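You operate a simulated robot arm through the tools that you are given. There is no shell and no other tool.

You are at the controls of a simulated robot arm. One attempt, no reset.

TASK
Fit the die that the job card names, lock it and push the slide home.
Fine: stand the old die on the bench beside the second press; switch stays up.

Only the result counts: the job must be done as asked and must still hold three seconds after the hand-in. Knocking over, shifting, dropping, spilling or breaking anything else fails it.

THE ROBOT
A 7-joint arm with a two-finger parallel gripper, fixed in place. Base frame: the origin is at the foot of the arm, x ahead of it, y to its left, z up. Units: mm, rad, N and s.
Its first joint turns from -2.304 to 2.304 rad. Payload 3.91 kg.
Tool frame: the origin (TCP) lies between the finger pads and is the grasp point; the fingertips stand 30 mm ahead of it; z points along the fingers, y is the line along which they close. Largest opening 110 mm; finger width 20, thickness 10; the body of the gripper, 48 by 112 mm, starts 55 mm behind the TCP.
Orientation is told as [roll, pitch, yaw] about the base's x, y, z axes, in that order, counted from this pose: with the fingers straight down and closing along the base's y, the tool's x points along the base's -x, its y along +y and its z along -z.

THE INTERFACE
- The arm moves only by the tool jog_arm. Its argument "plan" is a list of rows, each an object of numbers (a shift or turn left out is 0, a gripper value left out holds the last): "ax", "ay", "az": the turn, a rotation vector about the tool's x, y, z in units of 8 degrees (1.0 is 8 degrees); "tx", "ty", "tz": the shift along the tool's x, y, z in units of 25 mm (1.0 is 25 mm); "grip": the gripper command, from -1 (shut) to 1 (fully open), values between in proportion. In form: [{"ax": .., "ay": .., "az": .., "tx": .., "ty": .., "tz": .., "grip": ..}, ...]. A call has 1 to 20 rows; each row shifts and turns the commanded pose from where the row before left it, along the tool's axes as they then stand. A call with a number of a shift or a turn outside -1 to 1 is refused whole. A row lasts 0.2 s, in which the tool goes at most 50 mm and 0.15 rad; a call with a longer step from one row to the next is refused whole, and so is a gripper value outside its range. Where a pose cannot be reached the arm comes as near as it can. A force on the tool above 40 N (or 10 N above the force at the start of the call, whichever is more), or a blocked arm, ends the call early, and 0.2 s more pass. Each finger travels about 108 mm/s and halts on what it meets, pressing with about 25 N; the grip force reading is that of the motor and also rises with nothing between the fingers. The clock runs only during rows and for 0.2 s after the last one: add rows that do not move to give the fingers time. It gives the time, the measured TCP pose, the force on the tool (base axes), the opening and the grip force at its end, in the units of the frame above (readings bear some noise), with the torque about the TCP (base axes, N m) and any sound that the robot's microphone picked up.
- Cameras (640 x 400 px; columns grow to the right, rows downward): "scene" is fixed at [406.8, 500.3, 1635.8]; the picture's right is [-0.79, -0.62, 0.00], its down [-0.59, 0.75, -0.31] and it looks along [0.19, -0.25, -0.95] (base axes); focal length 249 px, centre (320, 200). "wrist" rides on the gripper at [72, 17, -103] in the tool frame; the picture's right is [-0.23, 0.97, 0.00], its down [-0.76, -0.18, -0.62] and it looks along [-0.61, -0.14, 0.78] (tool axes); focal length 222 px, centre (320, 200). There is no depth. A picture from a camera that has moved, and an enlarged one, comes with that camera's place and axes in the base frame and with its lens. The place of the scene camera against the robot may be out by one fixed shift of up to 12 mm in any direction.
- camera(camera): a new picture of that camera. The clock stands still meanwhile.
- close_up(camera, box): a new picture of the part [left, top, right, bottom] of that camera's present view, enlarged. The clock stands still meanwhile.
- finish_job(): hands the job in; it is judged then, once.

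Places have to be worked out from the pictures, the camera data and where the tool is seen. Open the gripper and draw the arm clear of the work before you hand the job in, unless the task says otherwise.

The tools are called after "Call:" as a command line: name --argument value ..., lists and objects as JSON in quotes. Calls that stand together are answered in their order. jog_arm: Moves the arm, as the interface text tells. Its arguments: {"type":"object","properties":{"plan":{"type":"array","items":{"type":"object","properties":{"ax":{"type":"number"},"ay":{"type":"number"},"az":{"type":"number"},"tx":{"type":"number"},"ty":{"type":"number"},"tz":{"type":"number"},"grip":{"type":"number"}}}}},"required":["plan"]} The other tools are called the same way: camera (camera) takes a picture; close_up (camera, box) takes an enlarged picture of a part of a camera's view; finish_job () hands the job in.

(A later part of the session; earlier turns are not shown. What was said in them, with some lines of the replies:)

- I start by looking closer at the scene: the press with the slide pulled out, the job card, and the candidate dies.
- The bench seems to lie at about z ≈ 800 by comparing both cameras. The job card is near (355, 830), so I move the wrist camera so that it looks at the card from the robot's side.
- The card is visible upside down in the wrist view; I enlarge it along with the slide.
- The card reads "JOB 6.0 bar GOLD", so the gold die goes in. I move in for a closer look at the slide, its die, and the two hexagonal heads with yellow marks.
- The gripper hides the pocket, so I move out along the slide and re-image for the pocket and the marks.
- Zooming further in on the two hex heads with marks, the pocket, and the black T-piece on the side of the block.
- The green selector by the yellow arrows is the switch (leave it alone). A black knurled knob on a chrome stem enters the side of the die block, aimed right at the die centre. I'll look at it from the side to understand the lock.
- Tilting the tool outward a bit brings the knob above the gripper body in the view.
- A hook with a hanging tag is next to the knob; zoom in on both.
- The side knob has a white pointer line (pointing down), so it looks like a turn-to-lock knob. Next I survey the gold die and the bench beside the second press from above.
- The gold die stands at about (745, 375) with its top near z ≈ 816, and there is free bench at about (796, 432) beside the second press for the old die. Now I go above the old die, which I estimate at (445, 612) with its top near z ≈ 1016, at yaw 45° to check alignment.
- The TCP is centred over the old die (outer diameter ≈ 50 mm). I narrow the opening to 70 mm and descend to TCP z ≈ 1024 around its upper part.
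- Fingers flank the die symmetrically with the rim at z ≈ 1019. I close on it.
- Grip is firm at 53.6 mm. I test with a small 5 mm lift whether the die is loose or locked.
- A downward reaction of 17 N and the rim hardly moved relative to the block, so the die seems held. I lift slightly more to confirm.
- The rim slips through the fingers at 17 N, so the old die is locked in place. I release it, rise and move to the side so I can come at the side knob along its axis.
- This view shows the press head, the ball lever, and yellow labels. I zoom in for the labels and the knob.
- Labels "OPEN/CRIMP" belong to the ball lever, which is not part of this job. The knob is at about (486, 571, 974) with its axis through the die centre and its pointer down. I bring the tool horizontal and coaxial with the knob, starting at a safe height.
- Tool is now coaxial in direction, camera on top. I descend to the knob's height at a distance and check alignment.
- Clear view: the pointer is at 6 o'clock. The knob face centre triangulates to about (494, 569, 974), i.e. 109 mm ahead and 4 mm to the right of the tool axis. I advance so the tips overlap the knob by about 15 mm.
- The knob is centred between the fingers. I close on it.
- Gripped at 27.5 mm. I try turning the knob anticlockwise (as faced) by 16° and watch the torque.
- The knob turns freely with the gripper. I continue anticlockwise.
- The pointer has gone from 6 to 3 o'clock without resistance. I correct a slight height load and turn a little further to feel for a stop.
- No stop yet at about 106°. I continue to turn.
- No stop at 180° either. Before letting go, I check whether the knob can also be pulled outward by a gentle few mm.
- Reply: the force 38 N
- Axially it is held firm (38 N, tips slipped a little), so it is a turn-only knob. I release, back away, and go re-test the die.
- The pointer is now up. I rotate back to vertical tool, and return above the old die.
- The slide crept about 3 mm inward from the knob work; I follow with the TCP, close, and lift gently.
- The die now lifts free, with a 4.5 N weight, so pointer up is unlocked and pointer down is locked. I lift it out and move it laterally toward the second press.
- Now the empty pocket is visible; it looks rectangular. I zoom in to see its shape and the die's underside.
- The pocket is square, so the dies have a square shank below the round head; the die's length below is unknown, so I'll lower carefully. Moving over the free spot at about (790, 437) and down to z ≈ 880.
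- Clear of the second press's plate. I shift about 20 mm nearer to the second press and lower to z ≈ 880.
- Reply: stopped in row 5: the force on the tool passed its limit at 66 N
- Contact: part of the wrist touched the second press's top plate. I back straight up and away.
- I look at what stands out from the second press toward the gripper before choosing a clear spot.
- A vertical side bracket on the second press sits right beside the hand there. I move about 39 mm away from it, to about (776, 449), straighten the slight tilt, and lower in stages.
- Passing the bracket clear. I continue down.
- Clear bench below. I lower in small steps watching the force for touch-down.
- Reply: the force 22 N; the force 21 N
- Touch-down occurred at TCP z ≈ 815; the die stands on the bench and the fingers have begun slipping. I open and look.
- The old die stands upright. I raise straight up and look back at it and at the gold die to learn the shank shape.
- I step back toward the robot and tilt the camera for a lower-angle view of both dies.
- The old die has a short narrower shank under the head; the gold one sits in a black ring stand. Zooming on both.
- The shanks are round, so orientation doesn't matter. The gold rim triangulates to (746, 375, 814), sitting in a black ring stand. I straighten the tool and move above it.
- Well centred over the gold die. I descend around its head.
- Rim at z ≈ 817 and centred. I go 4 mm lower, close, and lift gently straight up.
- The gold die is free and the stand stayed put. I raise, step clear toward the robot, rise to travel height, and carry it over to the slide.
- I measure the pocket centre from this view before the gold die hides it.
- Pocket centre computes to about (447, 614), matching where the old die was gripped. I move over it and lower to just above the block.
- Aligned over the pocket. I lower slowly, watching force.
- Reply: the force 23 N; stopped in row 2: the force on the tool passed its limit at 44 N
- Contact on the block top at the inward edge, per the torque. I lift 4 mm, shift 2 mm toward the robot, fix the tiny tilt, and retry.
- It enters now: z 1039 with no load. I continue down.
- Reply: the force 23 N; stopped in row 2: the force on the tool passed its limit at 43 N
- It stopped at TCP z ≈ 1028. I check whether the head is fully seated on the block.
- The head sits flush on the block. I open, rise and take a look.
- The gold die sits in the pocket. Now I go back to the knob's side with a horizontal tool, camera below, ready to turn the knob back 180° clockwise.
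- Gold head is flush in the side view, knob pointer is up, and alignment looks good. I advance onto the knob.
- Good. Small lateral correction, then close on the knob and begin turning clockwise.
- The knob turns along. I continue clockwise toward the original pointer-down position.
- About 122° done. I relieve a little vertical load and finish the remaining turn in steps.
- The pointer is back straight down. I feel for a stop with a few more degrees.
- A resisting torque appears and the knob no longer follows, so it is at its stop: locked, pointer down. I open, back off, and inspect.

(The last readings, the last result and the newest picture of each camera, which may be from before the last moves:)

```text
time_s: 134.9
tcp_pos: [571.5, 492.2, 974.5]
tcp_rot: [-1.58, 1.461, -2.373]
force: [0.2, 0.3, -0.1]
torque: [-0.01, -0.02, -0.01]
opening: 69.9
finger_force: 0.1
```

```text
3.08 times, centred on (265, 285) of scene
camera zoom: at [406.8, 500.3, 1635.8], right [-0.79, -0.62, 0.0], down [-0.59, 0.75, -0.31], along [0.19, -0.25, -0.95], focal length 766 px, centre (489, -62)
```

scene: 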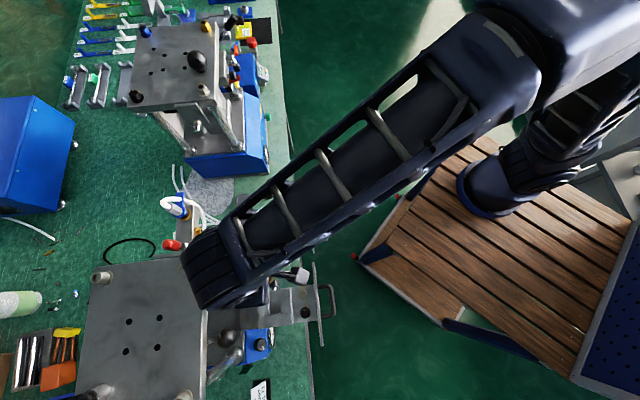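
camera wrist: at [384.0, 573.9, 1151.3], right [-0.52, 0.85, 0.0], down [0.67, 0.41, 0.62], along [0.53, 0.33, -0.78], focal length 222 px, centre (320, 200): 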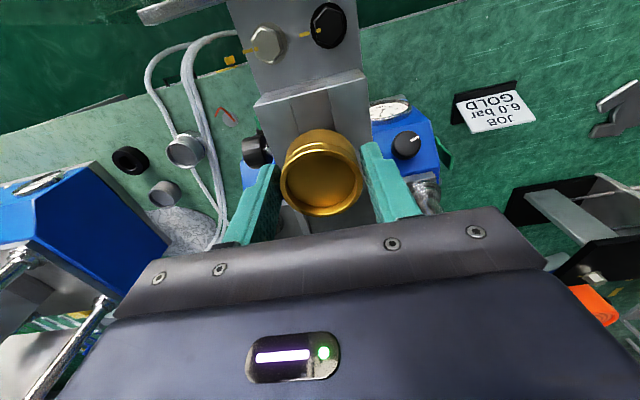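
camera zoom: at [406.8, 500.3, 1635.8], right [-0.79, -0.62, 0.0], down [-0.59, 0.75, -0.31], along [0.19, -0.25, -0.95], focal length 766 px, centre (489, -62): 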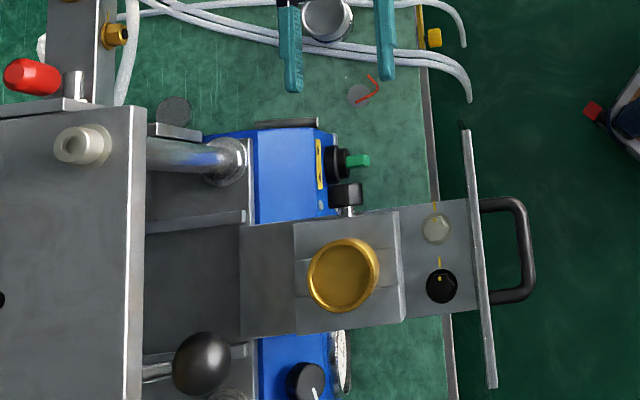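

Locked pointer-down as the old one was. I return to the vertical tool and do a quick pull check on the gold die.

Call:
jog_arm --plan '[{"az": -1}, {"az": -1}, {"az": -1}, {"az": -1}, {"az": -1}, {"az": -1}, {"az": -1}, {"az": -1}, {"az": -1}, {"az": -1}, {"az": -1}, {"az": -1}, {"az": -0.05}, {"ty": 1}, {"ty": 1}, {"ty": 1}, {"ty": 1}, {"ty": 1}, {"ty": 1}, {}]'

Call:
jog_arm --plan '[{"ax": 1}, {"ax": 1}, {"ax": 1}, {"ax": 1}, {"ax": 1}, {"ax": 1}, {"ax": 1}, {"ax": 1}, {"ax": 1}, {"ax": 1}, {"ax": 1}, {"ax": 0.25}, {}]'

```text
time_s: 139.1
tcp_pos: [572.5, 492.0, 1123.6]
tcp_rot: [1.573, -0.003, 0.779]
force: [-1.0, -0.6, -0.1]
torque: [0.0, 0.03, -0.02]
opening: 69.9
finger_force: 0.0
```

```text
time_s: 141.9
tcp_pos: [572.9, 492.4, 1124.3]
tcp_rot: [-0.001, -0.003, 0.781]
force: [0.1, 0.3, 0.2]
torque: [0.01, 0.01, 0.02]
opening: 69.8
finger_force: 0.0
```

Call:
jog_arm --plan '[{"tx": 0.019, "ty": 0.875}, {"tx": 0.019, "ty": 0.875}, {"tx": 0.019, "ty": 0.875}, {"tx": 0.019, "ty": 0.875}, {"tx": 0.019, "ty": 0.875}, {"tx": 0.019, "ty": 0.875}, {"tx": 0.019, "ty": 0.875}, {"tx": 0.019, "ty": 0.875}, {}]'

Call:
close_up --camera "wrist" --box '[220, 70, 420, 210]'

```text
time_s: 143.9
tcp_pos: [446.6, 614.7, 1124.3]
tcp_rot: [0.003, -0.004, 0.781]
force: [0.2, 0.2, -0.5]
torque: [0.01, 0.0, 0.01]
opening: 70.0
finger_force: 0.1
```

```text
2.86 times, centred on (320, 140) of wrist
camera zoom: at [382.9, 574.1, 1225.6], right [-0.52, 0.85, 0.0], down [0.67, 0.41, 0.63], along [0.53, 0.33, -0.78], focal length 635 px, centre (320, 371)
```

zoom: 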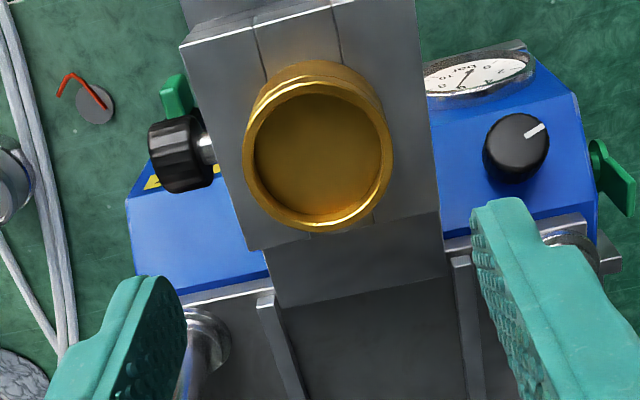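

Call:
jog_arm --plan '[{"tx": 0.05, "ty": -0.05}, {"tz": 0.8}, {"tz": 0.8}, {"tz": 0.8}, {"tz": 0.8}, {"tz": 0.7}, {}, {"grip": -1}, {}, {}, {}]'

Call:
jog_arm --plan '[{"tz": -0.1}, {"tz": -0.08}, {}]'

Call:
close_up --camera "wrist" --box '[240, 80, 400, 220]'

```text
time_s: 146.3
tcp_pos: [446.7, 612.9, 1026.9]
tcp_rot: [0.002, -0.002, 0.78]
force: [-0.8, 1.6, -0.2]
torque: [0.07, -0.02, 0.01]
opening: 53.6
finger_force: 25.2
```

```text
time_s: 147.1
tcp_pos: [446.5, 613.8, 1030.9]
tcp_rot: [0.0, -0.003, 0.78]
force: [-1.1, -0.5, -15.0]
torque: [-0.06, 0.09, -0.02]
opening: 53.7
finger_force: 24.4
```

```text
2.86 times, centred on (320, 150) of wrist
camera zoom: at [382.9, 572.3, 1132.2], right [-0.52, 0.85, 0.0], down [0.67, 0.41, 0.62], along [0.53, 0.33, -0.78], focal length 635 px, centre (320, 343)
```

zoom: 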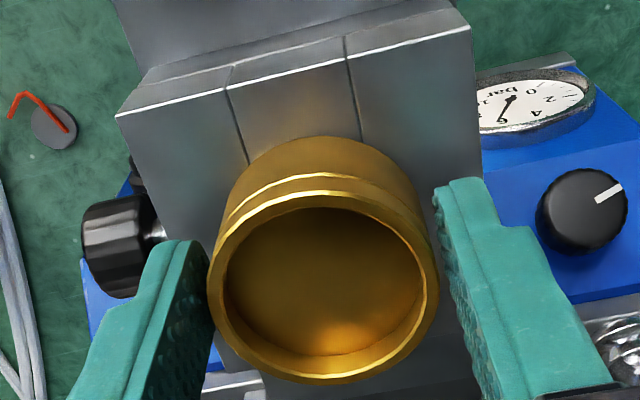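

A 15 N pull holds it, so the gold die is locked. I release, rise, and move to the robot side of the slide's handle with closed fingers.

Call:
jog_arm --plan '[{"tz": 0.1}, {"grip": 0.3}, {}, {}, {"tz": -0.8}, {"tz": -0.8}, {"tz": -0.8}, {"tz": -0.8}, {"tx": 0.97}, {"tx": 0.97}, {"tx": 0.97}, {"tx": 0.97}, {"tx": 0.97}, {"tx": 0.97}, {"tx": 0.97}, {"tx": 0.97}, {"grip": -1}, {}, {}, {}]'

Call:
camera --camera "wrist"

Call:
camera --camera "scene"

```text
time_s: 151.3
tcp_pos: [310.0, 475.0, 1109.3]
tcp_rot: [0.003, -0.004, 0.781]
force: [-0.3, 0.3, -0.9]
torque: [-0.02, 0.02, 0.0]
opening: 0.1
finger_force: 24.5
```

```text
taken
camera wrist: at [245.5, 435.4, 1210.5], right [-0.52, 0.85, 0.0], down [0.67, 0.41, 0.63], along [0.53, 0.33, -0.78], focal length 222 px, centre (320, 200)
```

wrist: 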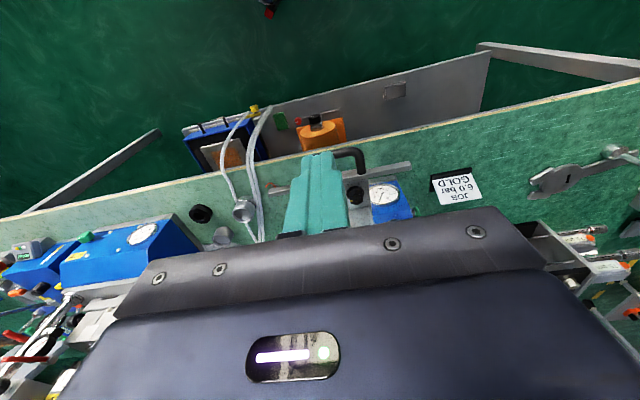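

```text
taken
```

scene: 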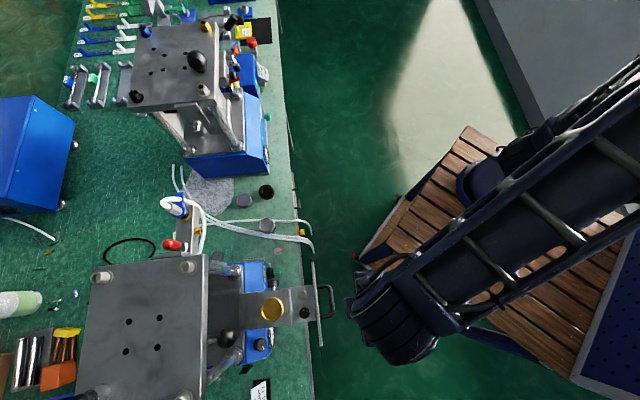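

Call:
close_up --camera "wrist" --box '[250, 120, 430, 240]'

Call:
close_up --camera "scene" --box '[220, 240, 380, 370]'

```text
3.33 times, centred on (340, 180) of wrist
camera zoom: at [245.5, 435.4, 1210.5], right [-0.52, 0.85, 0.0], down [0.67, 0.41, 0.63], along [0.53, 0.33, -0.78], focal length 740 px, centre (253, 267)
```

zoom: 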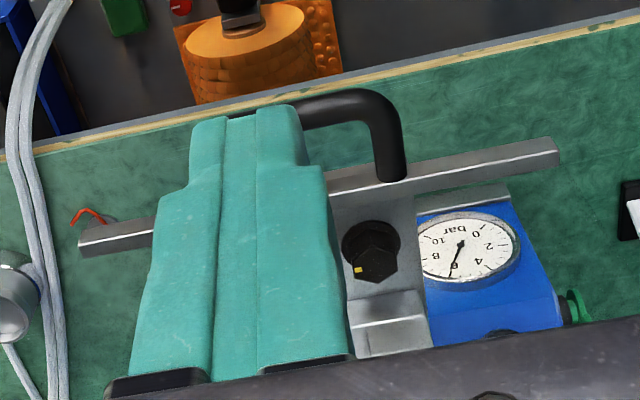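

```text
3.08 times, centred on (300, 305) of scene
camera zoom: at [406.8, 500.3, 1635.8], right [-0.79, -0.62, 0.0], down [-0.59, 0.75, -0.31], along [0.19, -0.25, -0.95], focal length 766 px, centre (382, -123)
```

zoom: 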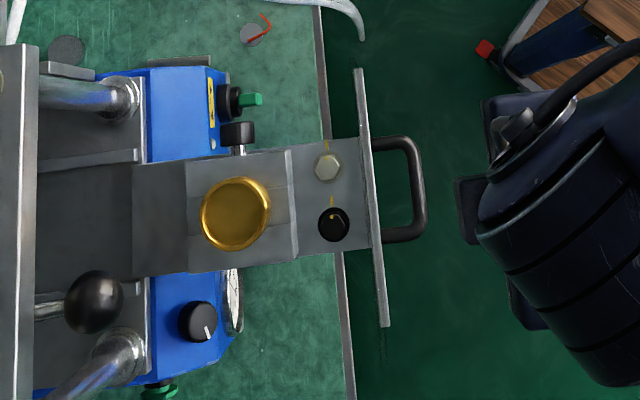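

The handle bar is about 57 mm ahead and centred. I descend so the fingertips pass behind the handle bar level.

Call:
jog_arm --plan '[{"ty": 0.12}, {"tz": 0.96}, {"tz": 0.96}, {"tz": 0.96}, {"tz": 0.96}, {"tz": 0.96}, {"tz": 0.9}, {}]'

Call:
camera --camera "wrist"

Call:
close_up --camera "scene" --box '[220, 240, 380, 370]'

```text
time_s: 153.1
tcp_pos: [307.7, 478.0, 965.3]
tcp_rot: [0.003, -0.004, 0.781]
force: [0.4, 0.1, 0.1]
torque: [-0.02, 0.01, 0.0]
opening: 0.0
finger_force: 24.9
```

```text
taken
camera wrist: at [243.6, 438.4, 1066.6], right [-0.52, 0.85, 0.0], down [0.67, 0.41, 0.63], along [0.53, 0.33, -0.78], focal length 222 px, centre (320, 200)
```

wrist: 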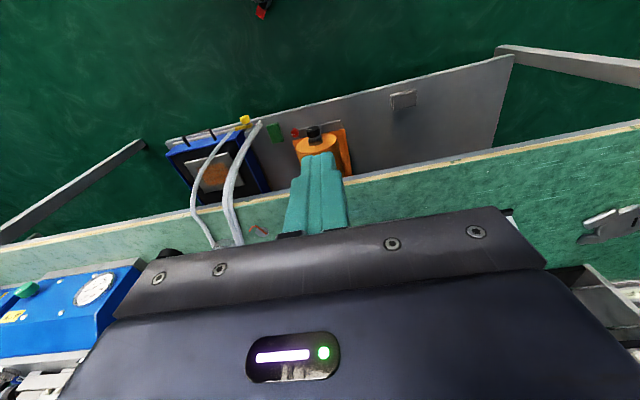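

```text
3.08 times, centred on (300, 305) of scene
camera zoom: at [406.8, 500.3, 1635.8], right [-0.79, -0.62, 0.0], down [-0.59, 0.75, -0.31], along [0.19, -0.25, -0.95], focal length 766 px, centre (382, -123)
```

zoom: 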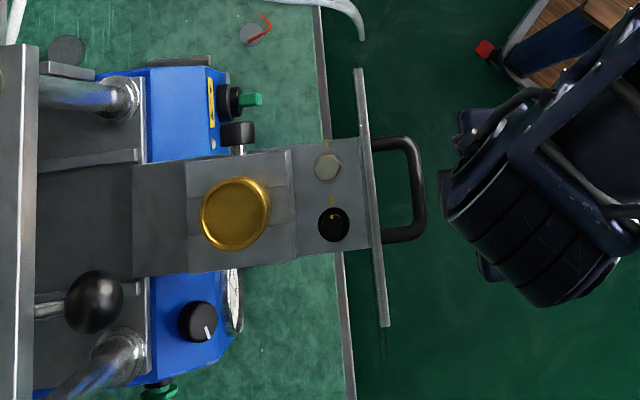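

Now I push inward along the slide axis, slowly.

Call:
jog_arm --plan '[{"tx": -0.4}, {"tx": -0.4}, {"tx": -0.4}, {"tx": -0.4}, {"tx": -0.4}, {"tx": -0.4}, {}]'

Call:
close_up --camera "scene" --box '[220, 240, 380, 370]'

```text
time_s: 154.7
tcp_pos: [350.7, 521.5, 965.8]
tcp_rot: [0.001, -0.003, 0.78]
force: [0.2, 0.0, 0.5]
torque: [0.0, 0.01, -0.01]
opening: 0.0
finger_force: 25.1
```

```text
3.08 times, centred on (300, 305) of scene
camera zoom: at [406.8, 500.3, 1635.8], right [-0.79, -0.62, 0.0], down [-0.59, 0.75, -0.31], along [0.19, -0.25, -0.95], focal length 766 px, centre (382, -123)
```

zoom: 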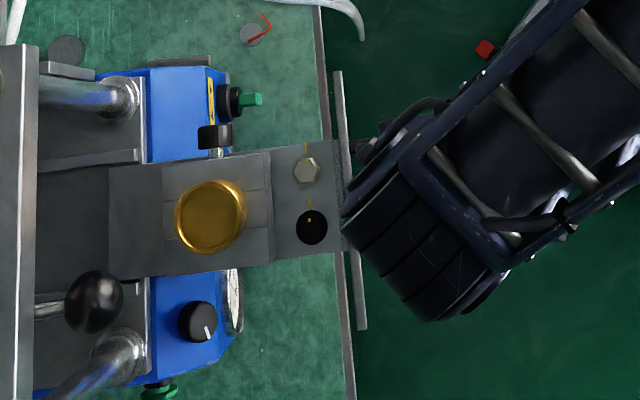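

The slide is moving in smoothly. I keep pushing.

Call:
jog_arm --plan '[{"tx": -0.35}, {"tx": -0.35}, {"tx": -0.35}, {"tx": -0.35}, {"tx": -0.35}, {"tx": -0.35}, {}]'

Call:
camera --camera "scene"

Call:
camera --camera "wrist"

```text
time_s: 156.3
tcp_pos: [387.8, 559.0, 965.3]
tcp_rot: [0.002, -0.002, 0.78]
force: [-0.5, 0.1, 0.0]
torque: [-0.01, -0.04, -0.03]
opening: 0.0
finger_force: 25.7
```

```text
taken
```

scene: 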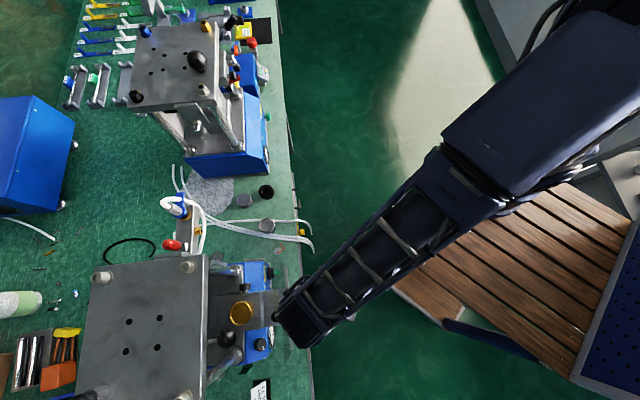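

```text
taken
camera wrist: at [323.1, 517.9, 1067.7], right [-0.52, 0.85, 0.0], down [0.67, 0.41, 0.63], along [0.53, 0.33, -0.78], focal length 222 px, centre (320, 200)
```

wrist: 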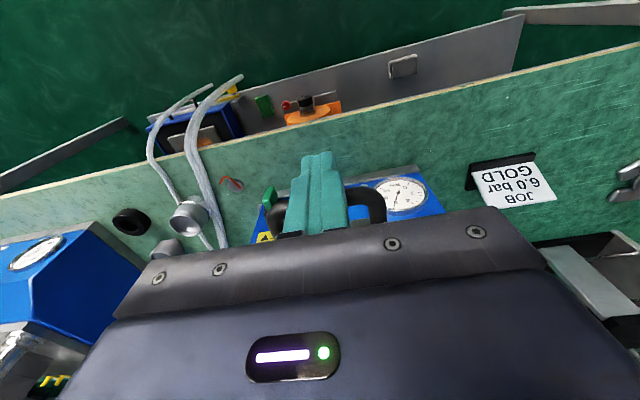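

Call:
jog_arm --plan '[{"tx": -0.3}, {"tx": -0.3}, {"tx": -0.3}, {"tx": -0.3}, {}]'

Call:
close_up --camera "scene" --box '[190, 240, 330, 370]'

Call:
camera --camera "wrist"

```text
time_s: 157.5
tcp_pos: [408.5, 579.3, 966.7]
tcp_rot: [0.002, -0.004, 0.78]
force: [0.2, -0.2, 0.5]
torque: [-0.02, 0.0, 0.01]
opening: 0.0
finger_force: 25.0
```

```text
3.08 times, centred on (260, 305) of scene
camera zoom: at [406.8, 500.3, 1635.8], right [-0.79, -0.62, 0.0], down [-0.59, 0.75, -0.31], along [0.19, -0.25, -0.95], focal length 766 px, centre (505, -123)
```

zoom: 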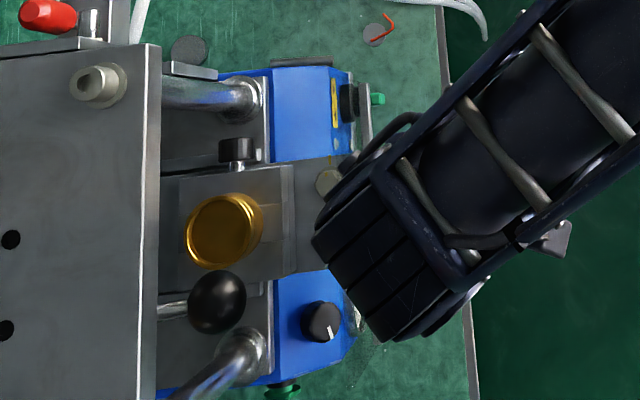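

```text
taken
camera wrist: at [344.7, 538.8, 1068.0], right [-0.52, 0.85, 0.0], down [0.67, 0.41, 0.63], along [0.53, 0.33, -0.78], focal length 222 px, centre (320, 200)
```

wrist: 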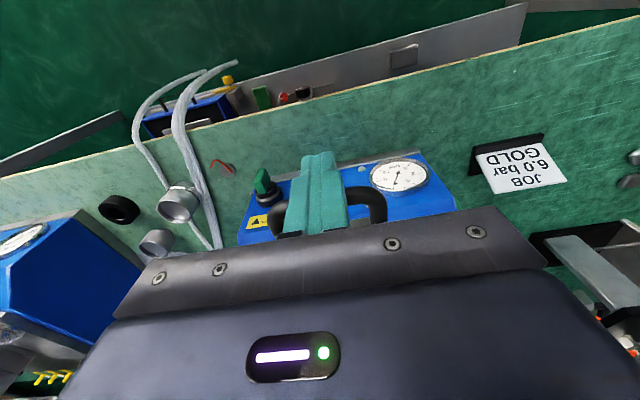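

Before going on, I check that the front bar clears the green selector switch.

Call:
close_up --camera "scene" --box '[240, 250, 300, 300]'

Call:
close_up --camera "wrist" --box '[230, 140, 430, 240]'

```text
8.00 times, centred on (270, 275) of scene
camera zoom: at [406.8, 500.3, 1635.8], right [-0.79, -0.62, 0.0], down [-0.59, 0.75, -0.31], along [0.19, -0.25, -0.95], focal length 1991 px, centre (720, -400)
```

zoom: 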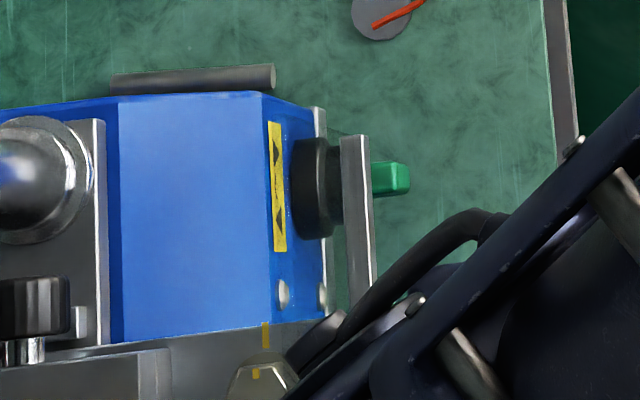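

```text
3.20 times, centred on (330, 190) of wrist
camera zoom: at [344.7, 538.8, 1068.0], right [-0.52, 0.85, 0.0], down [0.67, 0.41, 0.63], along [0.53, 0.33, -0.78], focal length 711 px, centre (288, 232)
```

zoom: 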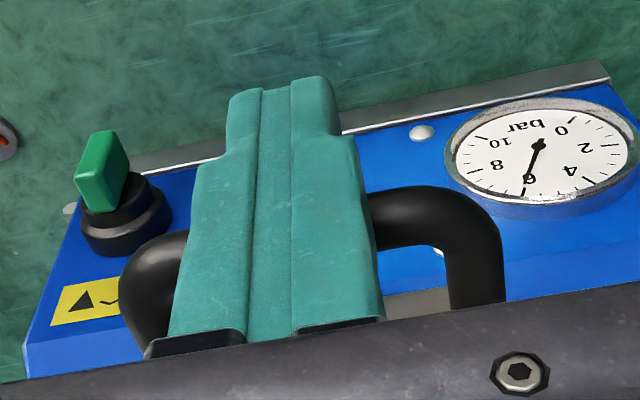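

The switch lever is at z ≈ 835, far below the bar (z ≈ 950), so it is not touched. I raise the tips 6 mm to stay clear of the deck and continue pushing in small steps until the stop.

Call:
jog_arm --plan '[{"tz": -0.24}, {"tx": -0.2}, {"tx": -0.2}, {"tx": -0.2}, {"tx": -0.2}, {}]'

Call:
close_up --camera "scene" --box '[190, 240, 330, 370]'

```text
time_s: 158.9
tcp_pos: [421.7, 592.9, 971.1]
tcp_rot: [0.001, -0.002, 0.78]
force: [0.3, -0.6, -1.0]
torque: [-0.02, 0.02, 0.01]
opening: 0.2
finger_force: 25.0
```

```text
3.08 times, centred on (260, 305) of scene
camera zoom: at [406.8, 500.3, 1635.8], right [-0.79, -0.62, 0.0], down [-0.59, 0.75, -0.31], along [0.19, -0.25, -0.95], focal length 766 px, centre (505, -123)
```

zoom: 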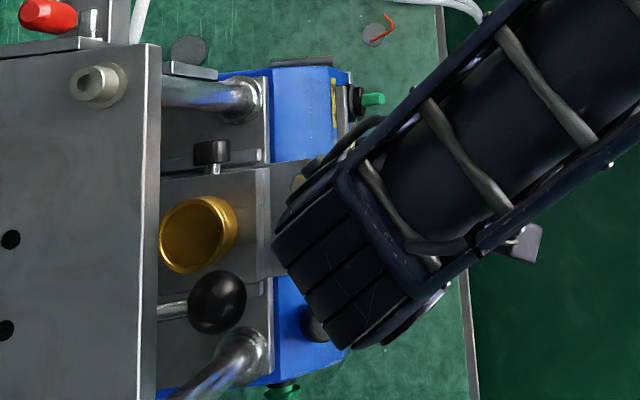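

The slide slides freely, but the ball lever and head plate would be in the way of a vertical hand for the last 60–80 mm. I back off and tilt the tool by 60° so the fingertips can push the handle from the robot side.

Call:
jog_arm --plan '[{"tx": 0.8}, {"tx": 0.8}, {"tx": 0.8}, {"ay": -0.9}, {"ay": -0.9}, {"ay": -0.9}, {"ay": -0.9}, {"ay": -0.9}, {"ay": -0.9}, {"ay": -0.9}, {"ay": -0.9}, {"ay": -0.3}, {}]'

Call:
camera --camera "wrist"

Call:
camera --camera "scene"

```text
time_s: 161.7
tcp_pos: [379.9, 551.0, 972.1]
tcp_rot: [0.002, -1.051, 0.78]
force: [0.4, 0.4, -0.5]
torque: [-0.03, 0.02, 0.0]
opening: 0.2
finger_force: 25.3
```

```text
taken
camera wrist: at [278.5, 473.4, 958.9], right [-0.61, 0.77, 0.2], down [0.01, -0.24, 0.97], along [0.8, 0.59, 0.14], focal length 222 px, centre (320, 200)
```

wrist: 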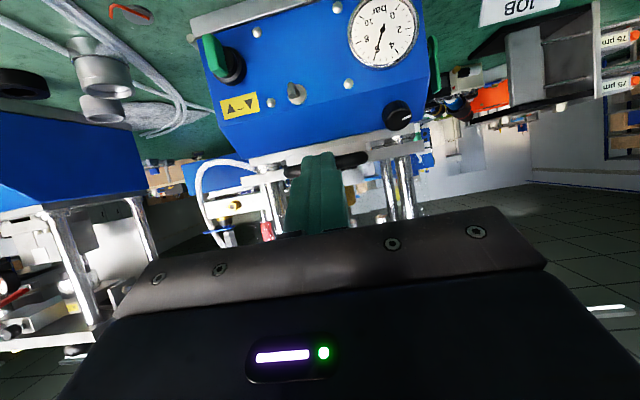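

```text
taken
```

scene: 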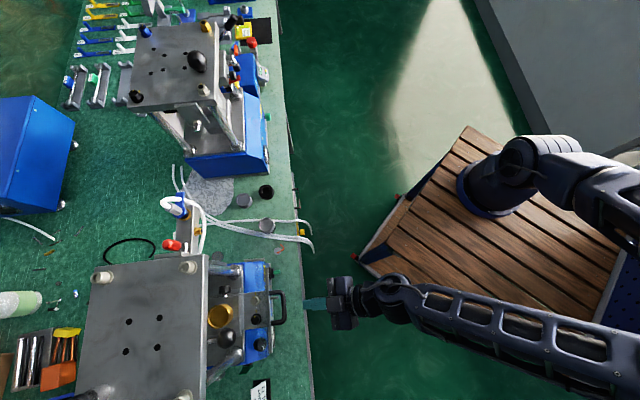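

Call:
close_up --camera "scene" --box '[190, 240, 330, 370]'

Call:
close_up --camera "wrist" --box '[190, 0, 450, 220]'

```text
3.08 times, centred on (260, 305) of scene
camera zoom: at [406.8, 500.3, 1635.8], right [-0.79, -0.62, 0.0], down [-0.59, 0.75, -0.31], along [0.19, -0.25, -0.95], focal length 766 px, centre (505, -123)
```

zoom: 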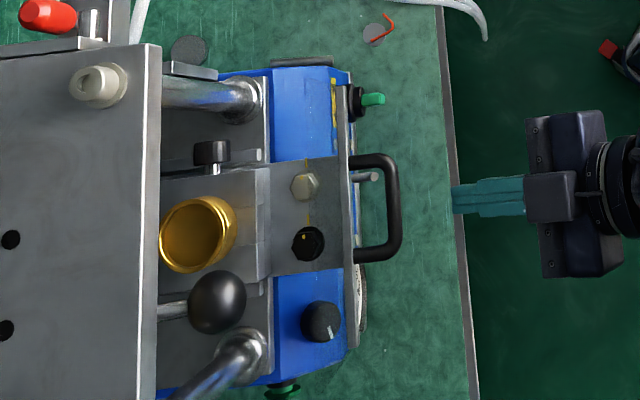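

```text
1.82 times, centred on (320, 110) of wrist
camera zoom: at [278.5, 473.4, 958.9], right [-0.61, 0.77, 0.2], down [0.01, -0.24, 0.97], along [0.8, 0.59, 0.14], focal length 404 px, centre (320, 364)
```

zoom: 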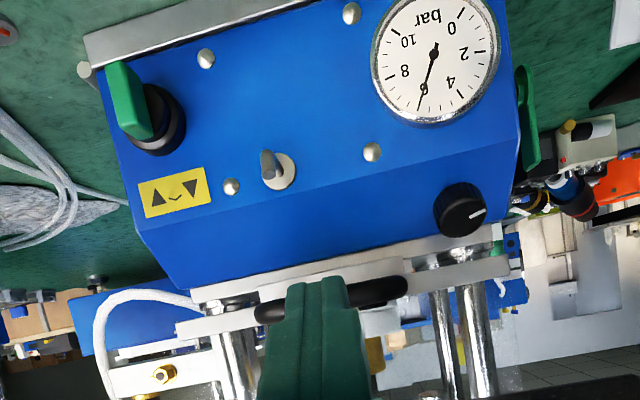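

Handle bar is about 14 mm below and 79 mm ahead of the TCP. I centre on it and advance along the slide axis with the tilted fingers.

Call:
jog_arm --plan '[{"tx": -0.139, "ty": 0.16, "tz": -0.08}, {"tx": -0.2, "tz": 0.346}, {"tx": -0.2, "tz": 0.346}, {"tx": -0.2, "tz": 0.346}, {"tx": -0.2, "tz": 0.346}, {"tx": -0.2, "tz": 0.346}, {}]'

Call:
close_up --camera "scene" --box '[190, 240, 330, 370]'

Call:
close_up --camera "wrist" --box '[190, 60, 450, 240]'

```text
time_s: 163.3
tcp_pos: [412.8, 589.2, 977.1]
tcp_rot: [0.003, -1.05, 0.779]
force: [0.4, -0.3, 0.6]
torque: [0.01, 0.0, 0.03]
opening: 0.2
finger_force: 25.6
```

```text
3.08 times, centred on (260, 305) of scene
camera zoom: at [406.8, 500.3, 1635.8], right [-0.79, -0.62, 0.0], down [-0.59, 0.75, -0.31], along [0.19, -0.25, -0.95], focal length 766 px, centre (505, -123)
```

zoom: 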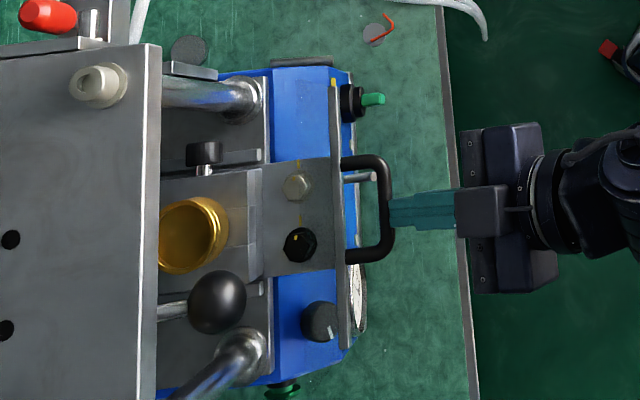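

```text
2.22 times, centred on (320, 150) of wrist
camera zoom: at [311.5, 511.2, 963.5], right [-0.61, 0.77, 0.2], down [0.01, -0.24, 0.97], along [0.8, 0.59, 0.14], focal length 494 px, centre (320, 311)
```

zoom: 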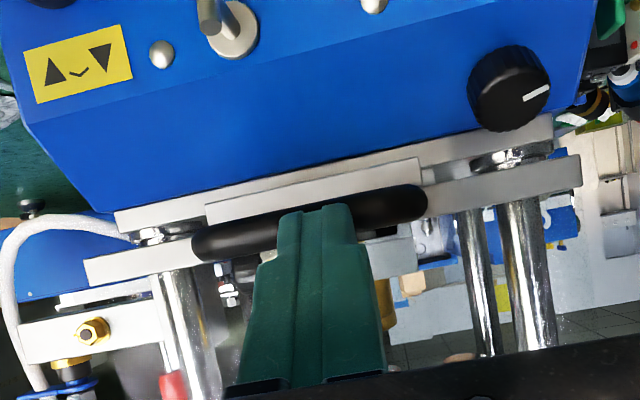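

Contact is centred on the handle. I keep pushing.

Call:
jog_arm --plan '[{"tx": -0.16, "tz": 0.277}, {"tx": -0.16, "tz": 0.277}, {"tx": -0.16, "tz": 0.277}, {"tx": -0.16, "tz": 0.277}, {"tx": -0.16, "tz": 0.277}, {}]'

Call:
close_up --camera "scene" --box '[190, 240, 330, 370]'

Call:
close_up --camera "wrist" --box '[190, 60, 450, 240]'

```text
time_s: 164.7
tcp_pos: [440.8, 617.3, 977.6]
tcp_rot: [0.001, -1.051, 0.779]
force: [-0.2, -0.1, -0.3]
torque: [0.02, 0.01, 0.03]
opening: 0.0
finger_force: 25.6
```

```text
3.08 times, centred on (260, 305) of scene
camera zoom: at [406.8, 500.3, 1635.8], right [-0.79, -0.62, 0.0], down [-0.59, 0.75, -0.31], along [0.19, -0.25, -0.95], focal length 766 px, centre (505, -123)
```

zoom: 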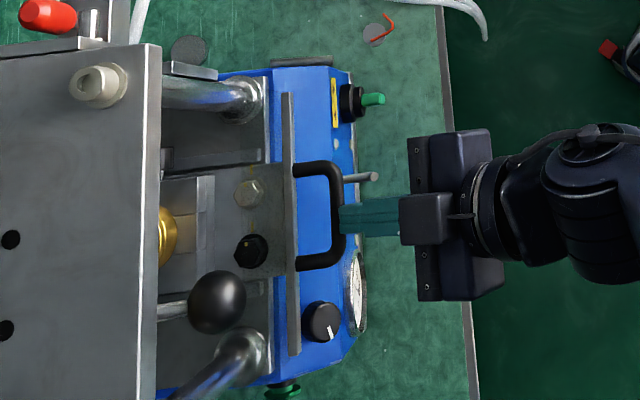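

```text
2.22 times, centred on (320, 150) of wrist
camera zoom: at [339.7, 539.4, 963.7], right [-0.6, 0.77, 0.2], down [0.01, -0.24, 0.97], along [0.8, 0.59, 0.14], focal length 494 px, centre (320, 311)
```

zoom: 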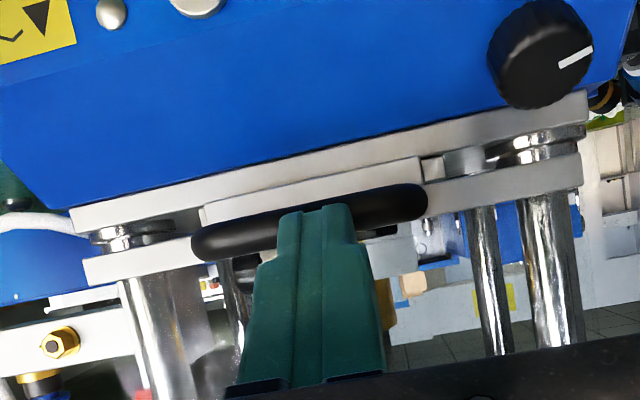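

The bar is about 20 mm from the deck edge. I continue in smaller steps until the stop.

Call:
jog_arm --plan '[{"tx": -0.1, "tz": 0.173}, {"tx": -0.1, "tz": 0.173}, {"tx": -0.1, "tz": 0.173}, {}]'

Call:
jog_arm --plan '[{"tx": -0.06, "tz": 0.104}, {"tx": -0.06, "tz": 0.104}, {"tx": -0.06, "tz": 0.104}, {}]'

Call:
close_up --camera "scene" --box '[190, 240, 330, 370]'

```text
time_s: 165.7
tcp_pos: [451.8, 626.3, 977.3]
tcp_rot: [0.002, -1.049, 0.779]
force: [-0.1, 0.1, 0.3]
torque: [-0.01, -0.03, -0.01]
opening: 0.0
finger_force: 24.8
```

```text
time_s: 166.2
tcp_pos: [451.6, 627.6, 976.8]
tcp_rot: [0.0, -1.046, 0.778]
force: [-14.6, -19.9, 18.2]
torque: [0.08, -0.03, 0.0]
opening: 0.0
finger_force: 25.3
stopped in row 2: the force on the tool passed its limit at 48 N (the readings are from after the stop); the commanded pose is now the measured one
```

```text
3.08 times, centred on (260, 305) of scene
camera zoom: at [406.8, 500.3, 1635.8], right [-0.79, -0.62, 0.0], down [-0.59, 0.75, -0.31], along [0.19, -0.25, -0.95], focal length 766 px, centre (505, -123)
```

zoom: 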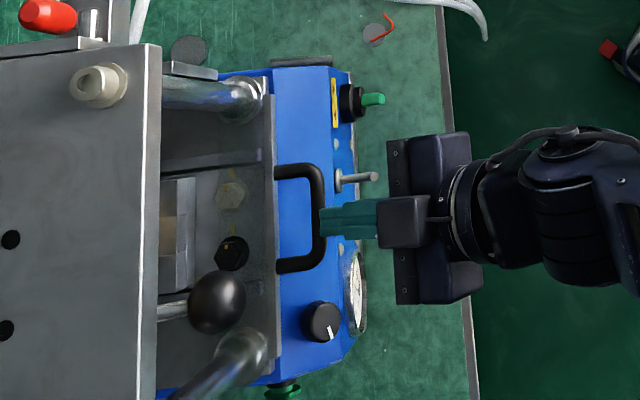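

A hard stop with the bar against the deck front. I check the wrist view for any remaining gap.

Call:
close_up --camera "wrist" --box '[190, 60, 450, 240]'

Call:
close_up --camera "scene" --box '[230, 255, 290, 345]'

```text
2.22 times, centred on (320, 150) of wrist
camera zoom: at [350.7, 550.5, 963.8], right [-0.61, 0.77, 0.2], down [0.01, -0.24, 0.97], along [0.8, 0.59, 0.14], focal length 494 px, centre (320, 311)
```

zoom: 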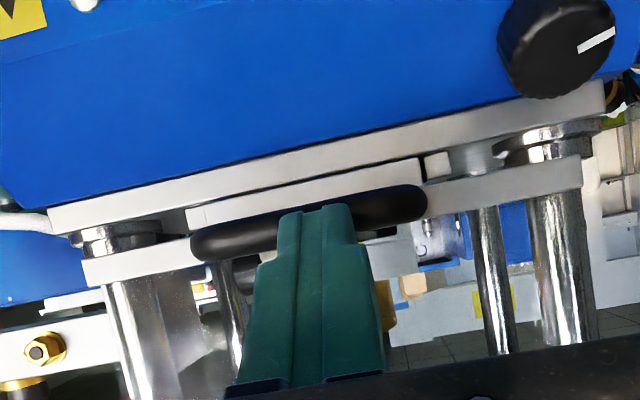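

```text
4.44 times, centred on (260, 300) of scene
camera zoom: at [406.8, 500.3, 1635.8], right [-0.79, -0.62, 0.0], down [-0.59, 0.75, -0.31], along [0.19, -0.25, -0.95], focal length 1106 px, centre (587, -244)
```

zoom: 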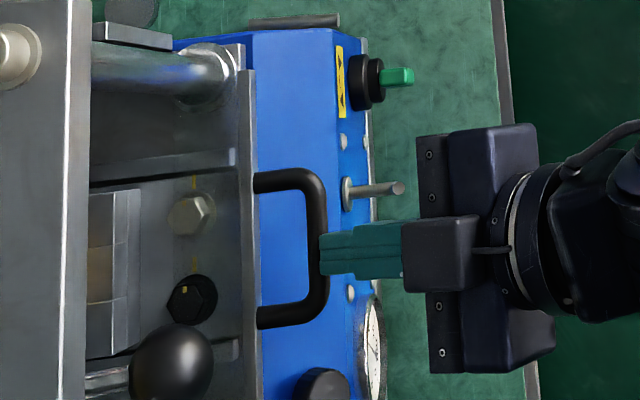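

The bar is flush against the rail ends, so the slide is home. I back straight off along the slide axis.

Call:
jog_arm --plan '[{"tx": 0.2, "tz": -0.346}, {"tx": 0.3, "tz": -0.52}, {"tx": 0.3, "tz": -0.52}, {"tx": 0.3, "tz": -0.52}, {"tx": 0.3, "tz": -0.52}, {"tx": 0.3, "tz": -0.52}, {"tx": 0.3, "tz": -0.52}, {}]'

Call:
close_up --camera "scene" --box '[230, 255, 290, 345]'

Call:
close_up --camera "scene" --box '[130, 150, 330, 275]'

Call:
close_up --camera "scene" --box '[120, 0, 300, 180]'

```text
time_s: 168.0
tcp_pos: [380.9, 558.2, 976.0]
tcp_rot: [0.002, -1.045, 0.779]
force: [0.1, 0.1, -0.1]
torque: [-0.02, 0.01, 0.02]
opening: 0.0
finger_force: 25.0
```

```text
4.44 times, centred on (260, 300) of scene
camera zoom: at [406.8, 500.3, 1635.8], right [-0.79, -0.62, 0.0], down [-0.59, 0.75, -0.31], along [0.19, -0.25, -0.95], focal length 1106 px, centre (587, -244)
```

zoom: 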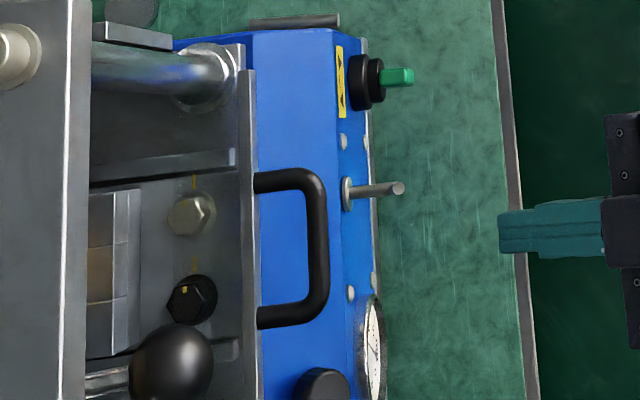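

```text
3.20 times, centred on (230, 212) of scene
camera zoom: at [406.8, 500.3, 1635.8], right [-0.79, -0.62, 0.0], down [-0.59, 0.75, -0.31], along [0.19, -0.25, -0.95], focal length 796 px, centre (608, 160)
```

zoom: 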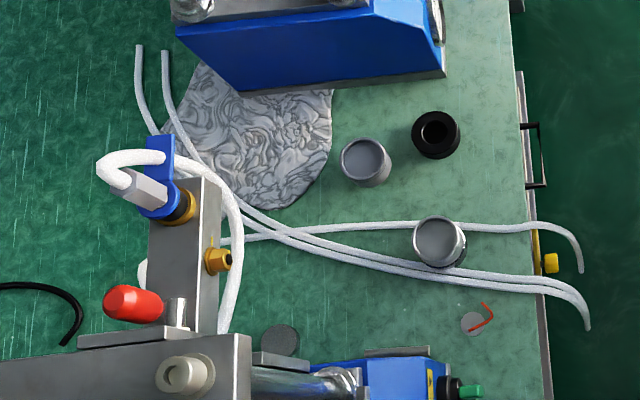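

```text
2.22 times, centred on (210, 90) of scene
camera zoom: at [406.8, 500.3, 1635.8], right [-0.79, -0.62, 0.0], down [-0.59, 0.75, -0.31], along [0.19, -0.25, -0.95], focal length 553 px, centre (564, 444)
```

zoom: 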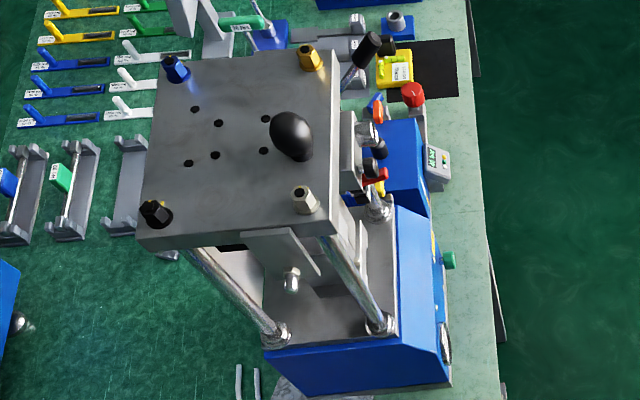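

Everything is in order: the slide is home, the second press is unmoved, the old die is standing beside it, and the ring stand and spare die are undisturbed. I draw the arm clear, straighten it and open the gripper.

Call:
jog_arm --plan '[{"tz": -1}, {"tz": -1}, {"tz": -1}, {"tz": -1}, {"ay": 0.9}, {"ay": 0.9}, {"ay": 0.9}, {"ay": 0.9}, {"ay": 0.9}, {"ay": 0.9}, {"ay": 0.9}, {"ay": 0.9}, {"ay": 0.25}, {"tz": -1}, {"tz": -1}, {"tz": -1}, {"tz": -1, "grip": 1}, {"grip": 1}, {}, {}]'

Call:
camera --camera "scene"

Call:
camera --camera "wrist"

Call:
close_up --camera "scene" --box '[190, 240, 330, 370]'

```text
time_s: 172.2
tcp_pos: [318.7, 496.7, 1125.3]
tcp_rot: [0.0, -0.007, 0.781]
force: [0.0, -0.1, -0.2]
torque: [0.0, -0.01, 0.0]
opening: 109.9
finger_force: 0.0
```

```text
taken
```

scene: 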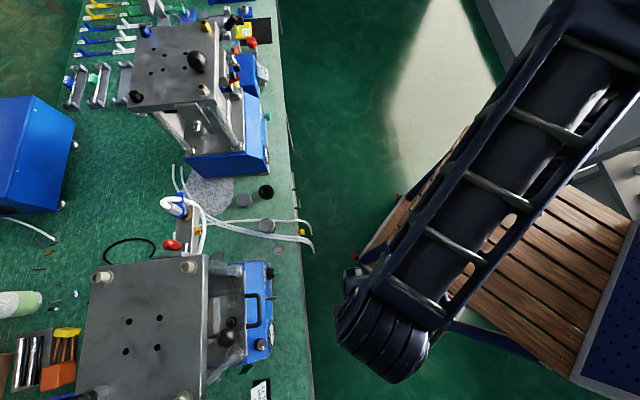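

```text
taken
camera wrist: at [255.4, 456.6, 1227.0], right [-0.52, 0.85, 0.0], down [0.66, 0.41, 0.63], along [0.53, 0.33, -0.78], focal length 222 px, centre (320, 200)
```

wrist: 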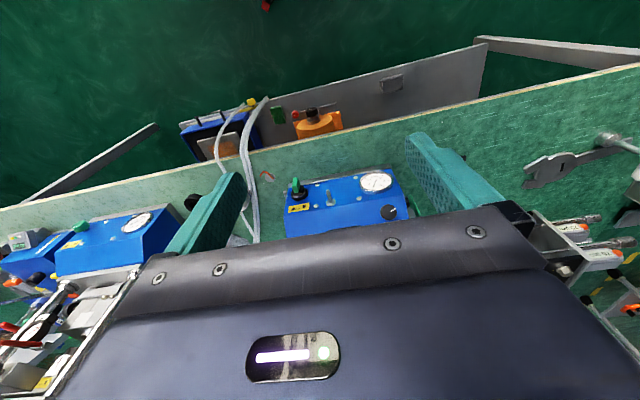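

```text
3.08 times, centred on (260, 305) of scene
camera zoom: at [406.8, 500.3, 1635.8], right [-0.79, -0.62, 0.0], down [-0.59, 0.75, -0.31], along [0.19, -0.25, -0.95], focal length 766 px, centre (505, -123)
```

zoom: 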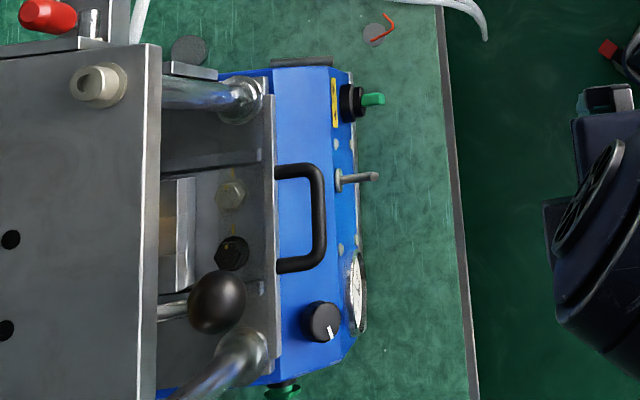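

The gold die is locked in and the slide is home against its stop. The old die stands beside the second press, the switch is untouched, and the arm is clear with the gripper open. I hand the job in.

Call:
finish_job

```text
The job is handed in.
```

The job is handed in. The gold die named on the job card is fitted and locked, and the slide is pushed home.

- **Die:** The job card reads "JOB 6.0 bar GOLD". I turned the side knob half a turn until its pointer reached the stop at straight down, which is how it stood when the old die was locked. A 15 N pull did not move the die, which weighs about 4 N.
- **Slide:** I pushed the slide in by its handle until it hit a hard stop. The front bar is flush with the rail ends.
- **Old die:** It stands upright on the bench, roughly 75–105 mm from the second press's base.
- **Switch:** I did not touch the green selector switch, and it looks the same as at the start. The gauge reads about 6 bar and I did not change it.
- **Contact with the second press:** While lowering the old die, the hand pressed on the second press at 66 N, apparently on its side bracket, and I backed off. In the before and after pictures the press has not moved.

The black ring stand and the spare steel die are where they were. The gripper is open and the arm is clear of the work.
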